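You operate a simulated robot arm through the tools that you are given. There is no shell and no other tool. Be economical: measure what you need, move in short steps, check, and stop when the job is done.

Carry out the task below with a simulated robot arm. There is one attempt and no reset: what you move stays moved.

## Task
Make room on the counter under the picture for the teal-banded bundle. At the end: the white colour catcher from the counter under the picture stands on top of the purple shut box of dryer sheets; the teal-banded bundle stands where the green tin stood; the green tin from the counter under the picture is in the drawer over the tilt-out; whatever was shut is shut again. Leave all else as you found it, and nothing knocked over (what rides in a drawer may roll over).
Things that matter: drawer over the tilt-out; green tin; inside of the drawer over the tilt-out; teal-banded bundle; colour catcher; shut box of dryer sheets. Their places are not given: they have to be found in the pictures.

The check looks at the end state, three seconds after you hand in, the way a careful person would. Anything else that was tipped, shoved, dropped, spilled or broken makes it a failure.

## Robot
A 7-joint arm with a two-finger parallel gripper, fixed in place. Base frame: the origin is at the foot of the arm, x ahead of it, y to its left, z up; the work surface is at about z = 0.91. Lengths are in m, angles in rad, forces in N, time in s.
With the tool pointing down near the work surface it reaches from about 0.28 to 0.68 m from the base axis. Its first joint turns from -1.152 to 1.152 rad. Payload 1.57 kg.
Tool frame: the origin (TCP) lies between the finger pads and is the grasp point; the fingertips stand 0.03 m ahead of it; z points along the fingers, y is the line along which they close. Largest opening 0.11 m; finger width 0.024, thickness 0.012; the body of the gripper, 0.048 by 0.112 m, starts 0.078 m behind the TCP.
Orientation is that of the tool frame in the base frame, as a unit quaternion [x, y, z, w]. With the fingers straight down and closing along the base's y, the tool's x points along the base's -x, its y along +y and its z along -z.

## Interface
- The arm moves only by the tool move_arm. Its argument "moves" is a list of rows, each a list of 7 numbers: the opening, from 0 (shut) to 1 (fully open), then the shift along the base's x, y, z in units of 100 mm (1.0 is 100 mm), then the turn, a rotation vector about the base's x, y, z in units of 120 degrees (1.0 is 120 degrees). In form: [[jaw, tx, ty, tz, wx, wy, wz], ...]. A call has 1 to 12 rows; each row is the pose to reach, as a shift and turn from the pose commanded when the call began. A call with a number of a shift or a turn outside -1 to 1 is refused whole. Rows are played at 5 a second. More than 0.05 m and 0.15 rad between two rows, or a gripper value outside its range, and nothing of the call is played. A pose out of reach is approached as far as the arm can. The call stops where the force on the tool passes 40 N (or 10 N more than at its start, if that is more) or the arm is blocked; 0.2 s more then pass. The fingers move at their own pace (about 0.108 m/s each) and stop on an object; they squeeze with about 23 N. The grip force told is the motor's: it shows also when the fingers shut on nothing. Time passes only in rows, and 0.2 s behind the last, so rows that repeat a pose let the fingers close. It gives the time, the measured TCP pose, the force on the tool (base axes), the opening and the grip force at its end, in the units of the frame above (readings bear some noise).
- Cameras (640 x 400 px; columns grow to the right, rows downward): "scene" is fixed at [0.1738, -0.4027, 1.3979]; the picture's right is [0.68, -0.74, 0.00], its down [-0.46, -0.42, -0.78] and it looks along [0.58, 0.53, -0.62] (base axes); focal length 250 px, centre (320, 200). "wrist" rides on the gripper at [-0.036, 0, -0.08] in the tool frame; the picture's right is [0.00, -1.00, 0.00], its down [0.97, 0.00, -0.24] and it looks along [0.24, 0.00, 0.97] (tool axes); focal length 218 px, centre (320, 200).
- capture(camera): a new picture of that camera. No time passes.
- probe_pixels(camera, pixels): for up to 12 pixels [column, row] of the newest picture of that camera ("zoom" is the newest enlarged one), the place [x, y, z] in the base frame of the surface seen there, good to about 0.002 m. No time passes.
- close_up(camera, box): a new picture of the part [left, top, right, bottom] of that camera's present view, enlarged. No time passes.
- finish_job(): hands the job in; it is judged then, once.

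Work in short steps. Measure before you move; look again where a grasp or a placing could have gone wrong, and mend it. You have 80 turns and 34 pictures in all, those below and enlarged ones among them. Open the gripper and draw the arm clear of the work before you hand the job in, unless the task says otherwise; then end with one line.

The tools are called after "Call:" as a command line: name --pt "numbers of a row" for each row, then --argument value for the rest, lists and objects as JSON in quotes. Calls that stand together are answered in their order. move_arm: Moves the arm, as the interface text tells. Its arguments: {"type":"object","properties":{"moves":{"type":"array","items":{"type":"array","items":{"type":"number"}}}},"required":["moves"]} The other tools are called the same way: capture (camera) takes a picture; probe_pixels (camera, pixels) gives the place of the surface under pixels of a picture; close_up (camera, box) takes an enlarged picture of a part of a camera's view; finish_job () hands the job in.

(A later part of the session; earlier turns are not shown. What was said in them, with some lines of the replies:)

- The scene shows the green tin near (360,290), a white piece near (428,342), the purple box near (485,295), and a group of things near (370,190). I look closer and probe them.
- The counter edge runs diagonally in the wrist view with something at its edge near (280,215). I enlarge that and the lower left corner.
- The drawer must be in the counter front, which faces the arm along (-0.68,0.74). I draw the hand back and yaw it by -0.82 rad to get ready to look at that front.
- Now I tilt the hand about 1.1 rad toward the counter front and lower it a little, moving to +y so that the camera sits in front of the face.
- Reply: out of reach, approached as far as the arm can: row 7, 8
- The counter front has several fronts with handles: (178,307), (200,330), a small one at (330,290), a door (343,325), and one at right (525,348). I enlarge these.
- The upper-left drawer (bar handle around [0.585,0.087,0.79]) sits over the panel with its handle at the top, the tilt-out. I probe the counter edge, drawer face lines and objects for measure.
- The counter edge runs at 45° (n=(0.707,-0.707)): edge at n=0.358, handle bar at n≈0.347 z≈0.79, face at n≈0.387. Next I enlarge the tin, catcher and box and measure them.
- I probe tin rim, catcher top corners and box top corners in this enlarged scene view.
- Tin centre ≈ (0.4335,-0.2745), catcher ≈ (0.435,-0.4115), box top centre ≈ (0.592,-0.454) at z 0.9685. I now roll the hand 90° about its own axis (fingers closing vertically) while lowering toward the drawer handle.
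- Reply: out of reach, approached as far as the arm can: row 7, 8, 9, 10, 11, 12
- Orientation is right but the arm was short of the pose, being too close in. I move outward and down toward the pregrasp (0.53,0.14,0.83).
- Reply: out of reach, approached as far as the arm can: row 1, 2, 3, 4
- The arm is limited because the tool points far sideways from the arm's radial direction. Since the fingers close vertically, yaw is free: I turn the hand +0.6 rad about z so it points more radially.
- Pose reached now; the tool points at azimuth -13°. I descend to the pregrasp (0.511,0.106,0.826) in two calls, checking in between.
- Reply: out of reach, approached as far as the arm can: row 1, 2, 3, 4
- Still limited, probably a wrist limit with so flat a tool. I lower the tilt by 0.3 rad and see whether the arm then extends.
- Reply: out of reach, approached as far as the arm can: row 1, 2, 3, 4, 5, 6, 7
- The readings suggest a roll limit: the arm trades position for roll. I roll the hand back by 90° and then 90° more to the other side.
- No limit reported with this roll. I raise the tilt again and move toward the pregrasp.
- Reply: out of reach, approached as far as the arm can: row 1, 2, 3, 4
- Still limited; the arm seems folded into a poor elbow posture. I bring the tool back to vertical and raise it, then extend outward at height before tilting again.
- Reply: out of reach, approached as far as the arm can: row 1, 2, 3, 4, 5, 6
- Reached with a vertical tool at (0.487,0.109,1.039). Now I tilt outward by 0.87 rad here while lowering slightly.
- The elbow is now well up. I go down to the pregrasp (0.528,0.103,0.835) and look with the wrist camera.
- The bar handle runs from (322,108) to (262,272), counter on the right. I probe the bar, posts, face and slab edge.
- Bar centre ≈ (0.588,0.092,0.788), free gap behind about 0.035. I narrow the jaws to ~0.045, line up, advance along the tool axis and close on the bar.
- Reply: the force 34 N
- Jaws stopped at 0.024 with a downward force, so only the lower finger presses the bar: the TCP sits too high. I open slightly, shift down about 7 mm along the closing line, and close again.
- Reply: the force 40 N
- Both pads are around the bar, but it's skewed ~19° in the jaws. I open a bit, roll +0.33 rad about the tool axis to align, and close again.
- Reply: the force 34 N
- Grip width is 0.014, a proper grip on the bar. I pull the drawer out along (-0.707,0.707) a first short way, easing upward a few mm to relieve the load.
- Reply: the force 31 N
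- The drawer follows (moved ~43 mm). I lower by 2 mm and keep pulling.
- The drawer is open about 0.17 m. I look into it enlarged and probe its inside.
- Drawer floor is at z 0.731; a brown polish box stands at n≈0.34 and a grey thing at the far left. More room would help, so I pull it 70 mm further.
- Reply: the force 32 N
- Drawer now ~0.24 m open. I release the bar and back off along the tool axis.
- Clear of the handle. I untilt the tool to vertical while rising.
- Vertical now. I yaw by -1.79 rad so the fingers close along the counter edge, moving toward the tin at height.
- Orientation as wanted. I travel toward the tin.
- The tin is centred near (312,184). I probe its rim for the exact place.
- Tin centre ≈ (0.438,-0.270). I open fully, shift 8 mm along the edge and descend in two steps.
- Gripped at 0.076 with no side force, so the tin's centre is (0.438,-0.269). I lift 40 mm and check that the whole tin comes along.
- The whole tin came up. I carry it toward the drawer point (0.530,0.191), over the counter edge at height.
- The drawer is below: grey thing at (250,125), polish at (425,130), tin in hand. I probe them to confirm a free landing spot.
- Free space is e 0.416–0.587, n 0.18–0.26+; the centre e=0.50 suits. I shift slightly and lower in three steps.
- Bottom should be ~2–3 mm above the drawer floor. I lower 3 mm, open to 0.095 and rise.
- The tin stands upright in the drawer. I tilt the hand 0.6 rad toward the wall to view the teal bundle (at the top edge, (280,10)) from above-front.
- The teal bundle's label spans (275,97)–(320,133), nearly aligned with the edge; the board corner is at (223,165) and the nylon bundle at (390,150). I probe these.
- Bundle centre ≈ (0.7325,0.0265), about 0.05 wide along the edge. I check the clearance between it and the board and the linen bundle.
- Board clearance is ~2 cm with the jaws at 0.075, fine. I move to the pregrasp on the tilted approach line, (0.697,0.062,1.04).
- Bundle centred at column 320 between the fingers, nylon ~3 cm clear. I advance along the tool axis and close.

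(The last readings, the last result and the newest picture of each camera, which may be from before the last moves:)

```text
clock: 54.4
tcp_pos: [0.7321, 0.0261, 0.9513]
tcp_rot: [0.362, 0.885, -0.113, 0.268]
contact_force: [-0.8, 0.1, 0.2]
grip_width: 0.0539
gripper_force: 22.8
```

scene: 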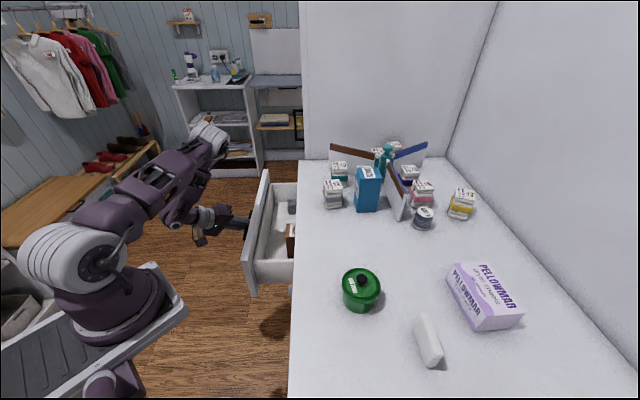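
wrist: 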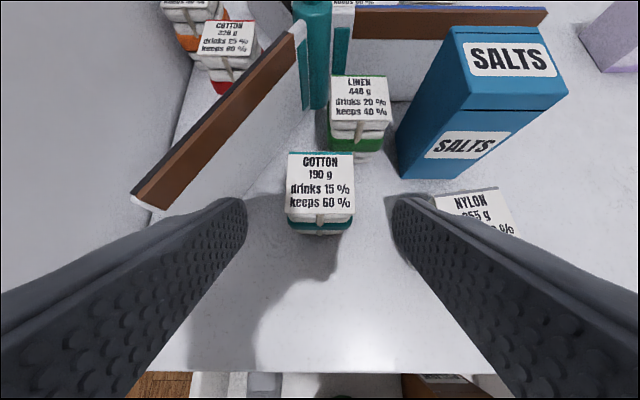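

Gripped at 0.054 with no side force. I lift straight up 0.1 m.

Call:
move_arm --pt "0.25 0 0 0.1 0 0 0" --pt "0.25 0 0 0.4 0 0 0" --pt "0.25 0 0 0.7 0 0 0" --pt "0.25 0 0 1 0 0 0"

Call:
capture --camera "wrist"

```text
clock: 55.4
tcp_pos: [0.7332, 0.0271, 1.0494]
tcp_rot: [0.363, 0.886, -0.113, 0.267]
contact_force: [0.1, 0.2, -2.0]
grip_width: 0.0538
gripper_force: 23.0
```

```text
11 pictures are left
```

wrist: 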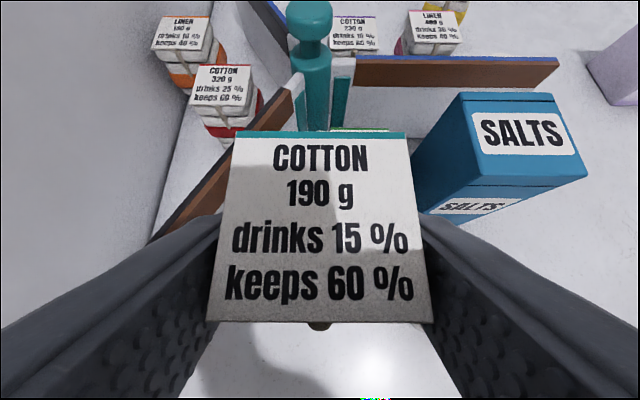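

Held firmly and level. I back off from the salts box (−n) and rise a bit, then travel along the counter edge to the tin's old place.

Call:
move_arm --pt "0.25 -0.2 0.2 0.15 0 0 0" --pt "0.25 -0.4 0.4 0.3 0 0 0" --pt "0.25 -0.57 0.57 0.45 0 0 0"

Call:
move_arm --pt "0.25 -0.25 -0.25 0 0 0 0" --pt "0.25 -0.5 -0.5 0 0 0 0" --pt "0.25 -0.75 -0.75 0 0 0 0" --pt "0.25 -1 -1 0 0 0 0"

Call:
move_arm --pt "0.25 -0.25 -0.25 0 0 0 0" --pt "0.25 -0.5 -0.5 0 0 0 0" --pt "0.25 -0.75 -0.75 0 0 0 0" --pt "0.25 -1 -1 0 0 0 0"

Call:
move_arm --pt "0.25 -0.1 -0.3 0 0 0 0" --pt "0.25 -0.2 -0.6 0 0 0 0" --pt "0.25 -0.3 -0.9 0 0 0 0" --pt "0.25 -0.38 -1 0 0 0 0"

```text
clock: 56.2
tcp_pos: [0.6745, 0.0824, 1.0939]
tcp_rot: [0.363, 0.885, -0.112, 0.268]
contact_force: [0.3, 0.1, -2.6]
grip_width: 0.0539
gripper_force: 22.9
```

```text
clock: 57.2
tcp_pos: [0.5726, -0.0173, 1.0939]
tcp_rot: [0.362, 0.886, -0.113, 0.267]
contact_force: [-0.3, 0.2, -1.2]
grip_width: 0.0539
gripper_force: 23.2
```

```text
clock: 58.2
tcp_pos: [0.4745, -0.1167, 1.0954]
tcp_rot: [0.362, 0.886, -0.113, 0.268]
contact_force: [-0.5, -0.6, -1.7]
grip_width: 0.0539
gripper_force: 23.0
```

```text
clock: 59.2
tcp_pos: [0.4363, -0.2152, 1.096]
tcp_rot: [0.362, 0.886, -0.113, 0.267]
contact_force: [0.0, -0.7, -2.0]
grip_width: 0.0537
gripper_force: 23.3
```

Now over, then down to (0.438,-0.2695).

Call:
move_arm --pt "0.25 0 -0.27 0 0 0 0" --pt "0.25 0.01 -0.545 -0.2 0 0 0" --pt "0.25 0.01 -0.545 -0.6 0 0 0" --pt "0.25 0.01 -0.545 -1 0 0 0"

Call:
move_arm --pt "0.25 0 0 -0.2 0 0 0" --pt "0.25 0 0 -0.4 0 0 0" --pt "0.25 0 0 -0.43 0 0 0"

```text
clock: 60.2
tcp_pos: [0.4394, -0.2702, 0.9939]
tcp_rot: [0.362, 0.885, -0.114, 0.268]
contact_force: [-0.1, 0.1, -2.2]
grip_width: 0.0539
gripper_force: 22.9
```

```text
clock: 61.0
tcp_pos: [0.4374, -0.2711, 0.9519]
tcp_rot: [0.361, 0.886, -0.112, 0.268]
contact_force: [0.7, 0.1, -1.5]
grip_width: 0.0537
gripper_force: 22.9
```

Nearly at the table. I lower 2 mm more, open, and retreat along the tool axis.

Call:
move_arm --pt "0.25 0 0 -0.02 0 0 0" --pt "0.25 0 0 -0.02 0 0 0" --pt "0.72 0 0 -0.02 0 0 0" --pt "0.72 0 0 -0.02 0 0 0" --pt "0.72 -0.1 0.1 0.19 0 0 0" --pt "0.72 -0.2 0.2 0.4 0 0 0" --pt "0.72 -0.35 0.35 0.72 0 0 0" --pt "0.72 -0.4 0.4 1 0 0 0"

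Call:
capture --camera "wrist"

```text
clock: 62.8
tcp_pos: [0.3997, -0.2312, 1.0522]
tcp_rot: [0.362, 0.885, -0.113, 0.268]
contact_force: [-0.2, 0.2, 0.5]
grip_width: 0.0792
gripper_force: 0.0
```

```text
10 pictures are left
```

wrist: 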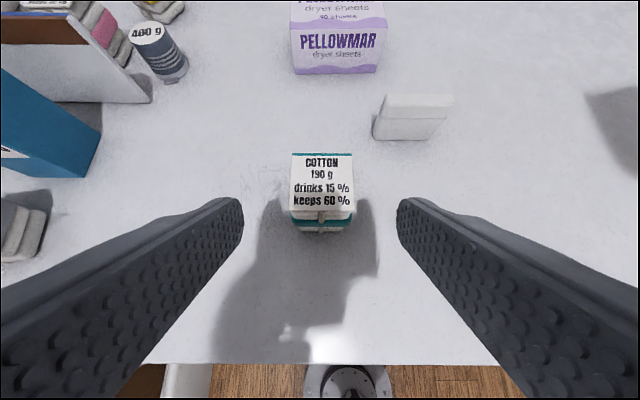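

The bundle stands where the tin was. I probe the catcher corners for its grasp.

Call:
probe_pixels --camera "wrist" --pixels '[[387, 98], [450, 98], [389, 106], [447, 108], [376, 136], [432, 137], [418, 100], [292, 210], [352, 210], [296, 68], [374, 68], [335, 20]]'

```text
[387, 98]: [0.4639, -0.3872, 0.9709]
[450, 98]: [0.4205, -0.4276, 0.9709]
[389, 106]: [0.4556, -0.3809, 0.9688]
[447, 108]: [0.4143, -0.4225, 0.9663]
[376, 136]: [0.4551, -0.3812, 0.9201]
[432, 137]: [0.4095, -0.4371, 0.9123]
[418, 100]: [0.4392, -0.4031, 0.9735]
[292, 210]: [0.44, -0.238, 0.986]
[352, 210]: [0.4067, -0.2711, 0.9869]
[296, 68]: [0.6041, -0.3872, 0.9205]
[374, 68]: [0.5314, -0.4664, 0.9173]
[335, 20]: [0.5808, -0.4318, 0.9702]
```

Catcher centre ≈ (0.436,-0.410), length ~0.067 along the edge. I move to its pregrasp (0.4005,-0.374,1.03), staying above the bundle.

Call:
move_arm --pt "0.82 -0.2 -0.3 0.2 0 0 0" --pt "0.82 -0.3 -0.65 0.2 0 0 0" --pt "0.82 -0.3 -1 0.2 0 0 0"

Call:
move_arm --pt "0.82 0.15 -0.2 -0.1 0 0 0" --pt "0.82 0.31 -0.43 -0.3 0 0 0" --pt "0.82 0.31 -0.43 -0.42 0 0 0"

Call:
capture --camera "wrist"

```text
clock: 63.6
tcp_pos: [0.3694, -0.3317, 1.0729]
tcp_rot: [0.36, 0.886, -0.112, 0.269]
contact_force: [0.8, 0.3, 0.7]
grip_width: 0.0904
gripper_force: 0.1
```

```text
clock: 64.4
tcp_pos: [0.3985, -0.3749, 1.0295]
tcp_rot: [0.362, 0.886, -0.113, 0.268]
contact_force: [0.8, -0.6, 0.8]
grip_width: 0.0903
gripper_force: 0.1
```

```text
9 pictures are left
```

wrist: 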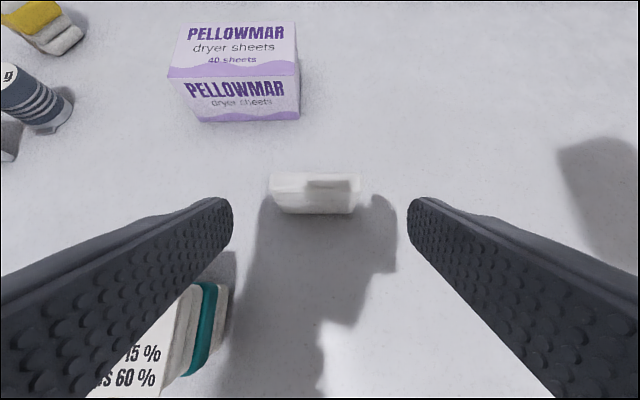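

Catcher centred at column 315 between the fingers. I advance and close on its ends.

Call:
move_arm --pt "0.82 0.1 -0.09 -0.2 0 0 0" --pt "0.82 0.2 -0.18 -0.42 0 0 0" --pt "0.82 0.3 -0.27 -0.63 0 0 0" --pt "0.82 0.375 -0.35 -0.815 0 0 0" --pt "0.4 0.375 -0.35 -0.815 0 0 0" --pt "0.4 0.375 -0.35 -0.815 0 0 0" --pt "0.4 0.375 -0.35 -0.815 0 0 0"

```text
clock: 66.0
tcp_pos: [0.4371, -0.4107, 0.9475]
tcp_rot: [0.361, 0.886, -0.112, 0.269]
contact_force: [0.2, 0.9, 0.3]
grip_width: 0.0687
gripper_force: 22.8
```

Gripped at 0.069. I lift it 0.1 m and look.

Call:
move_arm --pt "0.4 0 0 0.1 0 0 0" --pt "0.4 0 0 0.4 0 0 0" --pt "0.4 0 0 0.7 0 0 0" --pt "0.4 0 0 1 0 0 0"

Call:
move_arm --pt "0.4 0.3 -0.08 0 0 0 0" --pt "0.4 0.6 -0.16 0 0 0 0" --pt "0.4 0.9 -0.24 0 0 0 0"

Call:
capture --camera "scene"

```text
clock: 67.0
tcp_pos: [0.4351, -0.4091, 1.0485]
tcp_rot: [0.362, 0.885, -0.113, 0.268]
contact_force: [0.2, -0.6, 0.0]
grip_width: 0.069
gripper_force: 23.4
```

```text
clock: 67.8
tcp_pos: [0.5278, -0.4345, 1.0497]
tcp_rot: [0.363, 0.886, -0.113, 0.267]
contact_force: [0.1, 0.4, -0.3]
grip_width: 0.069
gripper_force: 23.2
```

```text
8 pictures are left
```

scene: 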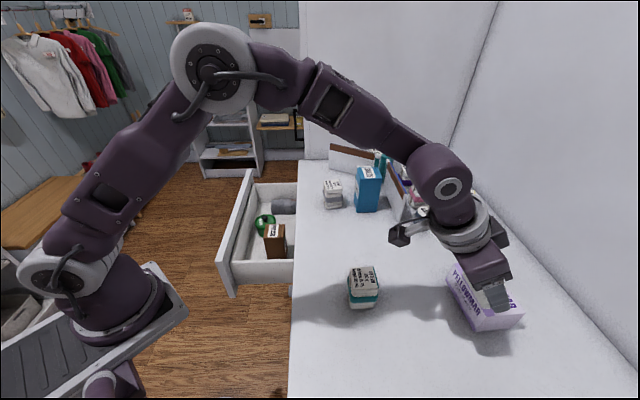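

Catcher bottom is ~4 cm above the box top. I move over the box centre (0.590,-0.451) and lower to z≈1.01.

Call:
move_arm --pt "0.4 0.3 -0.08 0 0 0 0" --pt "0.4 0.62 -0.165 0 0 0 0" --pt "0.4 0.62 -0.165 -0.2 0 0 0" --pt "0.4 0.62 -0.165 -0.36 0 0 0"

Call:
close_up --camera "scene" --box '[400, 210, 560, 350]'

Call:
capture --camera "wrist"

```text
clock: 68.8
tcp_pos: [0.5869, -0.4493, 1.0134]
tcp_rot: [0.363, 0.885, -0.114, 0.267]
contact_force: [0.2, -0.7, -0.7]
grip_width: 0.0689
gripper_force: 23.2
```

```text
2.86 times, centred on (480, 280) of scene
```

zoom: 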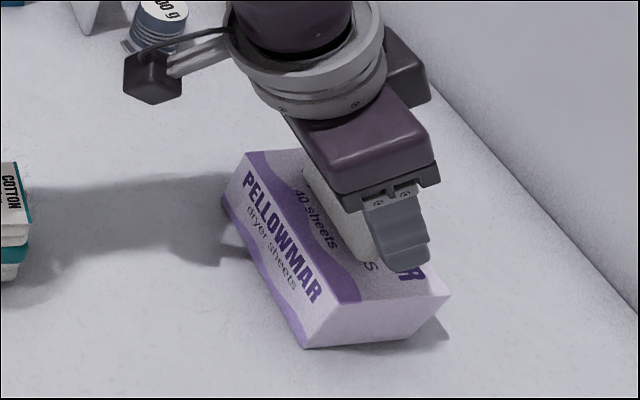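

```text
6 pictures are left
```

wrist: 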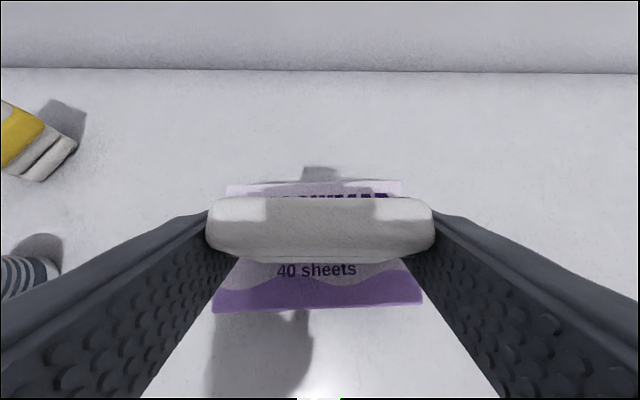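

Well placed over the box. I lower 6 mm and read the force.

Call:
move_arm --pt "0.4 0 0 -0.03 0 0 0" --pt "0.4 0 0 -0.06 0 0 0"

```text
clock: 69.4
tcp_pos: [0.5886, -0.4498, 1.0072]
tcp_rot: [0.362, 0.886, -0.113, 0.268]
contact_force: [-2.1, 1.0, 4.9]
grip_width: 0.0688
gripper_force: 22.9
```

Contact at 5 N: it stands on the box. I open and retreat along the tool axis.

Call:
move_arm --pt "0.4 0 0 0.005 0 0 0" --pt "0.8 0 0 0.005 0 0 0" --pt "0.82 0 0 0.005 0 0 0" --pt "0.82 -0.1 0.1 0.2 0 0 0" --pt "0.82 -0.2 0.2 0.4 0 0 0" --pt "0.82 -0.4 0.4 0.8 0 0 0" --pt "0.82 -0.6 0.6 1 0 0 0"

Call:
capture --camera "wrist"

```text
clock: 71.0
tcp_pos: [0.5293, -0.3901, 1.1057]
tcp_rot: [0.362, 0.886, -0.113, 0.268]
contact_force: [0.7, -0.3, -0.1]
grip_width: 0.0901
gripper_force: 0.0
```

```text
5 pictures are left
```

wrist: 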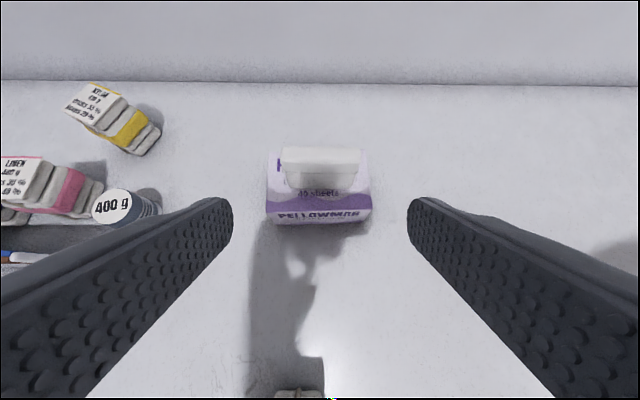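

The catcher stands on the box. Now I go back to shut the drawer: untilt and travel toward the drawer at height, reversing my earlier route.

Call:
move_arm --pt "0.6 -0.15 0.2 0.1 0.05 0.05 0" --pt "0.6 -0.3 0.45 0.1 0.1 0.1 0" --pt "0.6 -0.45 0.7 0.1 0.15 0.15 0" --pt "0.6 -0.6 1 0.1 0.2 0.2 0"

Call:
move_arm --pt "0.6 -0.2 0.33 0 0 0 0" --pt "0.6 -0.4 0.67 0 0 0 0" --pt "0.6 -0.6 1 0 0 0 0"

Call:
move_arm --pt "0.6 0 0.33 0 0 0 0" --pt "0.6 0 0.67 0 0 0 0" --pt "0.6 0 1 0 0 0 0"

Call:
move_arm --pt "0.6 0 0.33 0 0 0 0" --pt "0.6 0 0.67 0 0 0 0" --pt "0.6 0 1 0 0 0 0"

Call:
move_arm --pt "0.6 0 0.33 0 0 0 0" --pt "0.6 0 0.67 0 0 0 0" --pt "0.6 0 0.97 -0.2 0 0 0"

```text
clock: 72.0
tcp_pos: [0.4666, -0.291, 1.1154]
tcp_rot: [0.378, 0.926, 0.0, -0.003]
contact_force: [0.6, 0.9, 0.8]
grip_width: 0.0661
gripper_force: 0.0
```

```text
clock: 72.8
tcp_pos: [0.4067, -0.1884, 1.1169]
tcp_rot: [0.379, 0.925, 0.0, -0.002]
contact_force: [-0.1, 0.4, 0.3]
grip_width: 0.066
gripper_force: 0.0
```

```text
clock: 73.6
tcp_pos: [0.4077, -0.0874, 1.1172]
tcp_rot: [0.378, 0.926, -0.001, -0.002]
contact_force: [0.5, -0.2, 0.5]
grip_width: 0.0658
gripper_force: 0.0
```

```text
clock: 74.4
tcp_pos: [0.4091, 0.0102, 1.1157]
tcp_rot: [0.378, 0.926, 0.0, -0.001]
contact_force: [0.1, -1.3, -0.3]
grip_width: 0.0665
gripper_force: 0.1
```

```text
clock: 75.2
tcp_pos: [0.4106, 0.1064, 1.0952]
tcp_rot: [0.379, 0.925, -0.001, -0.002]
contact_force: [-0.4, 0.4, -1.1]
grip_width: 0.0662
gripper_force: 0.1
```

Now the reverse yaw of +1.79 rad while moving to (0.3785,0.207,0.992).

Call:
move_arm --pt "0.6 -0.02 0.08 -0.08 0 0 0.0714" --pt "0.6 -0.05 0.16 -0.16 0 0 0.1428" --pt "0.6 -0.08 0.25 -0.25 0 0 0.2142" --pt "0.6 -0.1 0.33 -0.33 0 0 0.2856" --pt "0.6 -0.13 0.41 -0.41 0 0 0.357" --pt "0.6 -0.16 0.5 -0.5 0 0 0.4284" --pt "0.6 -0.19 0.58 -0.58 0 0 0.4998" --pt "0.6 -0.21 0.66 -0.66 0 0 0.5712" --pt "0.6 -0.24 0.75 -0.75 0 0 0.6426" --pt "0.6 -0.27 0.83 -0.83 0 0 0.714" --pt "0.6 -0.3 0.92 -0.92 0 0 0.7854" --pt "0.6 -0.32 1 -1 0 0 0.8568"

Call:
move_arm --pt "0.45 -0.1 0.1 0 -0.0136 -0.0604 0" --pt "0.45 -0.2 0.2 0 -0.027 -0.121 0" --pt "0.45 -0.3 0.3 -0.2 -0.041 -0.181 0" --pt "0.45 -0.3 0.4 -0.4 -0.054 -0.242 0" --pt "0.45 -0.3 0.5 -0.6 -0.068 -0.302 0" --pt "0.45 -0.3 0.6 -0.8 -0.081 -0.363 0" --pt "0.45 -0.3 0.73 -1 -0.095 -0.423 0"

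Call:
capture --camera "wrist"

```text
clock: 77.8
tcp_pos: [0.3758, 0.2061, 0.9983]
tcp_rot: [-0.489, 0.872, -0.002, -0.002]
contact_force: [-0.9, 0.1, 0.2]
grip_width: 0.0661
gripper_force: 0.0
```

```text
clock: 79.4
tcp_pos: [0.3461, 0.282, 0.8978]
tcp_rot: [-0.438, 0.785, -0.293, 0.326]
contact_force: [-0.5, 0.6, 0.7]
grip_width: 0.0496
gripper_force: 0.0
```

```text
4 pictures are left
```

wrist: 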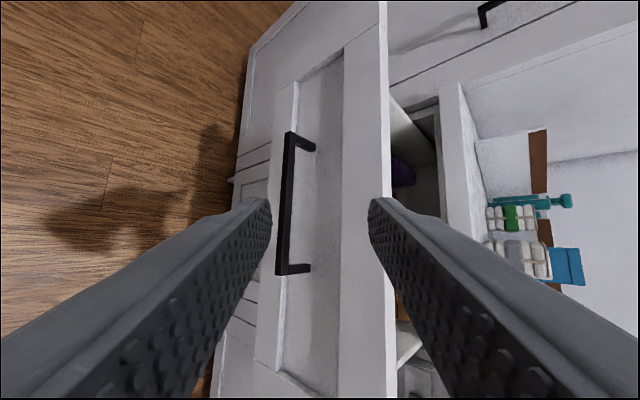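

Same view as at release, bar at (285,200) between the fingers. I lower, advance onto the bar and close.

Call:
move_arm --pt "0.45 0.04 -0.02 -0.25 0 0 0" --pt "0.45 0.04 -0.02 -0.55 0 0 0" --pt "0.45 0.24 -0.07 -0.71 0 0 0" --pt "0.45 0.44 -0.12 -0.87 0 0 0" --pt "0.45 0.6 -0.17 -1 0 0 0"

Call:
move_arm --pt "0.45 0.05 -0.01 -0.045 0 0 0" --pt "0 0.05 -0.01 -0.045 0 0 0" --pt "0 0.05 -0.01 -0.045 0 0 0" --pt "0 0.05 -0.01 -0.045 0 0 0"

```text
clock: 80.6
tcp_pos: [0.4067, 0.2616, 0.7977]
tcp_rot: [-0.438, 0.784, -0.294, 0.327]
contact_force: [1.0, 0.2, -0.4]
grip_width: 0.0494
gripper_force: 0.0
```

```text
clock: 81.6
tcp_pos: [0.4114, 0.2595, 0.7949]
tcp_rot: [-0.436, 0.785, -0.295, 0.327]
contact_force: [-0.9, -4.1, 29.8]
grip_width: 0.014
gripper_force: 30.6
```

Bar gripped (0.014). I push the drawer in along +n gently.

Call:
move_arm --pt "0 0.08 -0.08 0.01 0 0 0" --pt "0 0.16 -0.16 0.01 0 0 0" --pt "0 0.25 -0.25 0.01 0 0 0" --pt "0 0.34 -0.34 0.01 0 0 0" --pt "0 0.43 -0.43 0.01 0 0 0" --pt "0 0.52 -0.52 0.01 0 0 0" --pt "0 0.61 -0.61 0.01 0 0 0" --pt "0 0.7 -0.7 0.01 0 0 0" --pt "0 0.79 -0.79 0.01 0 0 0" --pt "0 0.87 -0.87 0.01 0 0 0" --pt "0 0.94 -0.94 0.01 0 0 0" --pt "0 1 -1 0.01 0 0 0"

Call:
move_arm --pt "0 0.08 -0.08 0 0 0 0" --pt "0 0.16 -0.16 0 0 0 0" --pt "0 0.24 -0.24 0 0 0 0" --pt "0 0.32 -0.32 0 0 0 0" --pt "0 0.4 -0.4 0 0 0 0" --pt "0 0.48 -0.48 0 0 0 0" --pt "0 0.55 -0.55 0 0 0 0" --pt "0 0.61 -0.61 0 0 0 0" --pt "0 0.66 -0.66 0 0 0 0" --pt "0 0.69 -0.69 0 0 0 0"

```text
clock: 84.2
tcp_pos: [0.5113, 0.1618, 0.7928]
tcp_rot: [-0.437, 0.785, -0.294, 0.326]
contact_force: [-9.6, -6.1, 32.2]
grip_width: 0.014
gripper_force: 30.8
```

```text
clock: 86.4
tcp_pos: [0.5784, 0.0936, 0.7925]
tcp_rot: [-0.437, 0.786, -0.293, 0.323]
contact_force: [-7.3, 0.7, -17.6]
grip_width: 0.0142
gripper_force: 30.4
```

Nearly shut (n=0.343 of 0.345). I nudge a few mm more until it stops.

Call:
move_arm --pt "0 0.015 -0.015 0 0 0 0" --pt "0 0.03 -0.03 0 0 0 0" --pt "0 0.045 -0.045 0 0 0 0"

```text
clock: 87.1
tcp_pos: [0.5806, 0.0949, 0.7924]
tcp_rot: [-0.44, 0.786, -0.288, 0.324]
contact_force: [-8.3, 1.5, 6.4]
grip_width: 0.0142
gripper_force: 30.2
stopped in row 3: the force on the tool passed its limit (the readings are from after the stop); the commanded pose is now the measured one
```

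It hit its stop: the drawer is shut. I release and back off along the tool axis, then check.

Call:
move_arm --pt "0.4 0 0 0 0 0 0" --pt "0.4 0 0 0 0 0 0" --pt "0.4 -0.2 0.05 0.16 0 0 0" --pt "0.4 -0.4 0.09 0.32 0 0 0" --pt "0.4 -0.6 0.14 0.48 0 0 0" --pt "0.4 -0.75 0.3 0.75 0 0 0" --pt "0.4 -0.9 0.45 1 0 0 0"

Call:
capture --camera "wrist"

```text
clock: 88.7
tcp_pos: [0.4915, 0.1405, 0.8913]
tcp_rot: [-0.441, 0.786, -0.288, 0.324]
contact_force: [-1.1, 0.2, 0.4]
grip_width: 0.0441
gripper_force: 0.0
```

```text
3 pictures are left
```

wrist: 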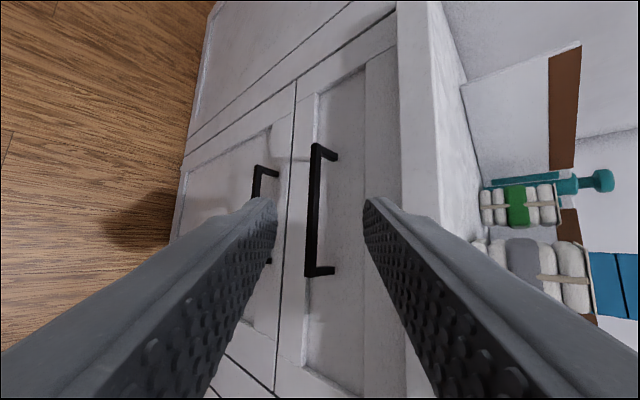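

The drawer looks flush. I verify by probing the bar, its frame and the tilt-out frame below.

Call:
probe_pixels --camera "wrist" --pixels '[[317, 160], [312, 210], [306, 265], [385, 90], [305, 120], [285, 120], [270, 130], [300, 330]]'

```text
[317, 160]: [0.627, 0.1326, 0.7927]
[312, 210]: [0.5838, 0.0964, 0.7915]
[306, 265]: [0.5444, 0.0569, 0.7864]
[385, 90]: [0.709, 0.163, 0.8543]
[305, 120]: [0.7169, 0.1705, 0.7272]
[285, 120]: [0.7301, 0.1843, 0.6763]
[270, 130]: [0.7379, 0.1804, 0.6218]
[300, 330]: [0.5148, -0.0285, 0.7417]
```

Bar and face are back at their original n (0.346/0.386), flush with the tilt-out. I raise the arm clear, open it, and take a last look.

Call:
move_arm --pt "0.8 -0.1 0.05 0.2 0.0136 0.0604 0" --pt "0.8 -0.2 0.1 0.4 0.027 0.121 0" --pt "0.8 -0.3 0.15 0.6 0.041 0.181 0" --pt "0.8 -0.4 0.2 0.8 0.054 0.242 0" --pt "0.8 -0.5 0.25 1 0.068 0.302 0" --pt "0.8 -0.5 0.25 1 0.081 0.363 0"

Call:
move_arm --pt "1 -0.1 0 0.3 0 0 0" --pt "1 -0.2 0 0.6 0 0 0" --pt "1 -0.3 0 1 0 0 0"

Call:
capture --camera "scene"

Call:
close_up --camera "scene" --box '[320, 220, 540, 360]'

```text
clock: 90.1
tcp_pos: [0.4428, 0.1663, 0.991]
tcp_rot: [-0.488, 0.871, -0.038, 0.046]
contact_force: [-0.9, -0.4, -0.1]
grip_width: 0.0879
gripper_force: 0.1
```

```text
clock: 90.9
tcp_pos: [0.4124, 0.1661, 1.0908]
tcp_rot: [-0.488, 0.871, -0.038, 0.045]
contact_force: [-0.4, -0.5, 0.3]
grip_width: 0.1101
gripper_force: 0.1
```

```text
2 pictures are left
```

scene: 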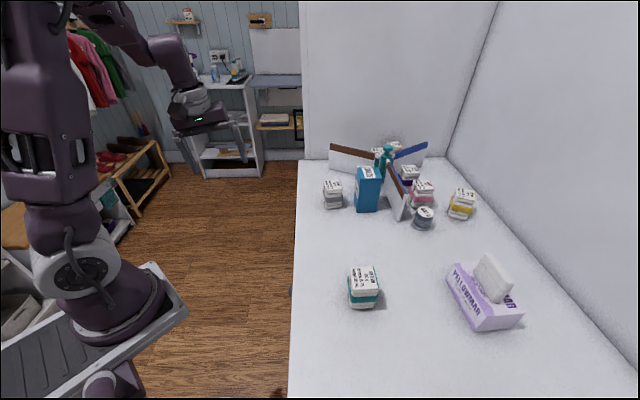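

```text
2.86 times, centred on (430, 290) of scene
```

zoom: 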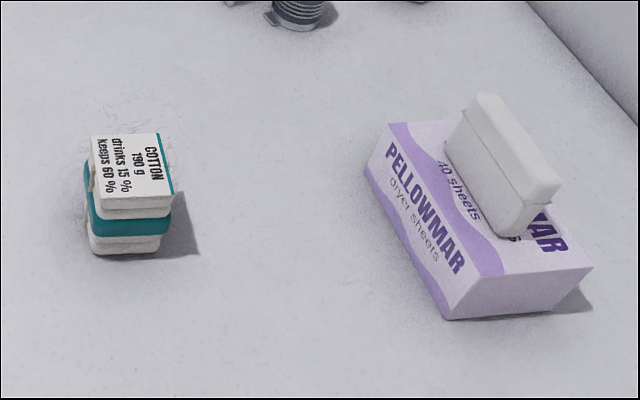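

The bundle stands at the tin's place, the catcher stands on the purple box, the drawer is shut with the tin inside, and the arm is clear. I hand in.

Call:
finish_job

```text
The job is handed in.
```

The job is handed in: the colour catcher stands on the purple dryer-sheet box, the teal-banded bundle stands where the green tin stood, and the tin is in the drawer over the tilt-out, which is shut again; nothing was seen knocked over in the last pictures.
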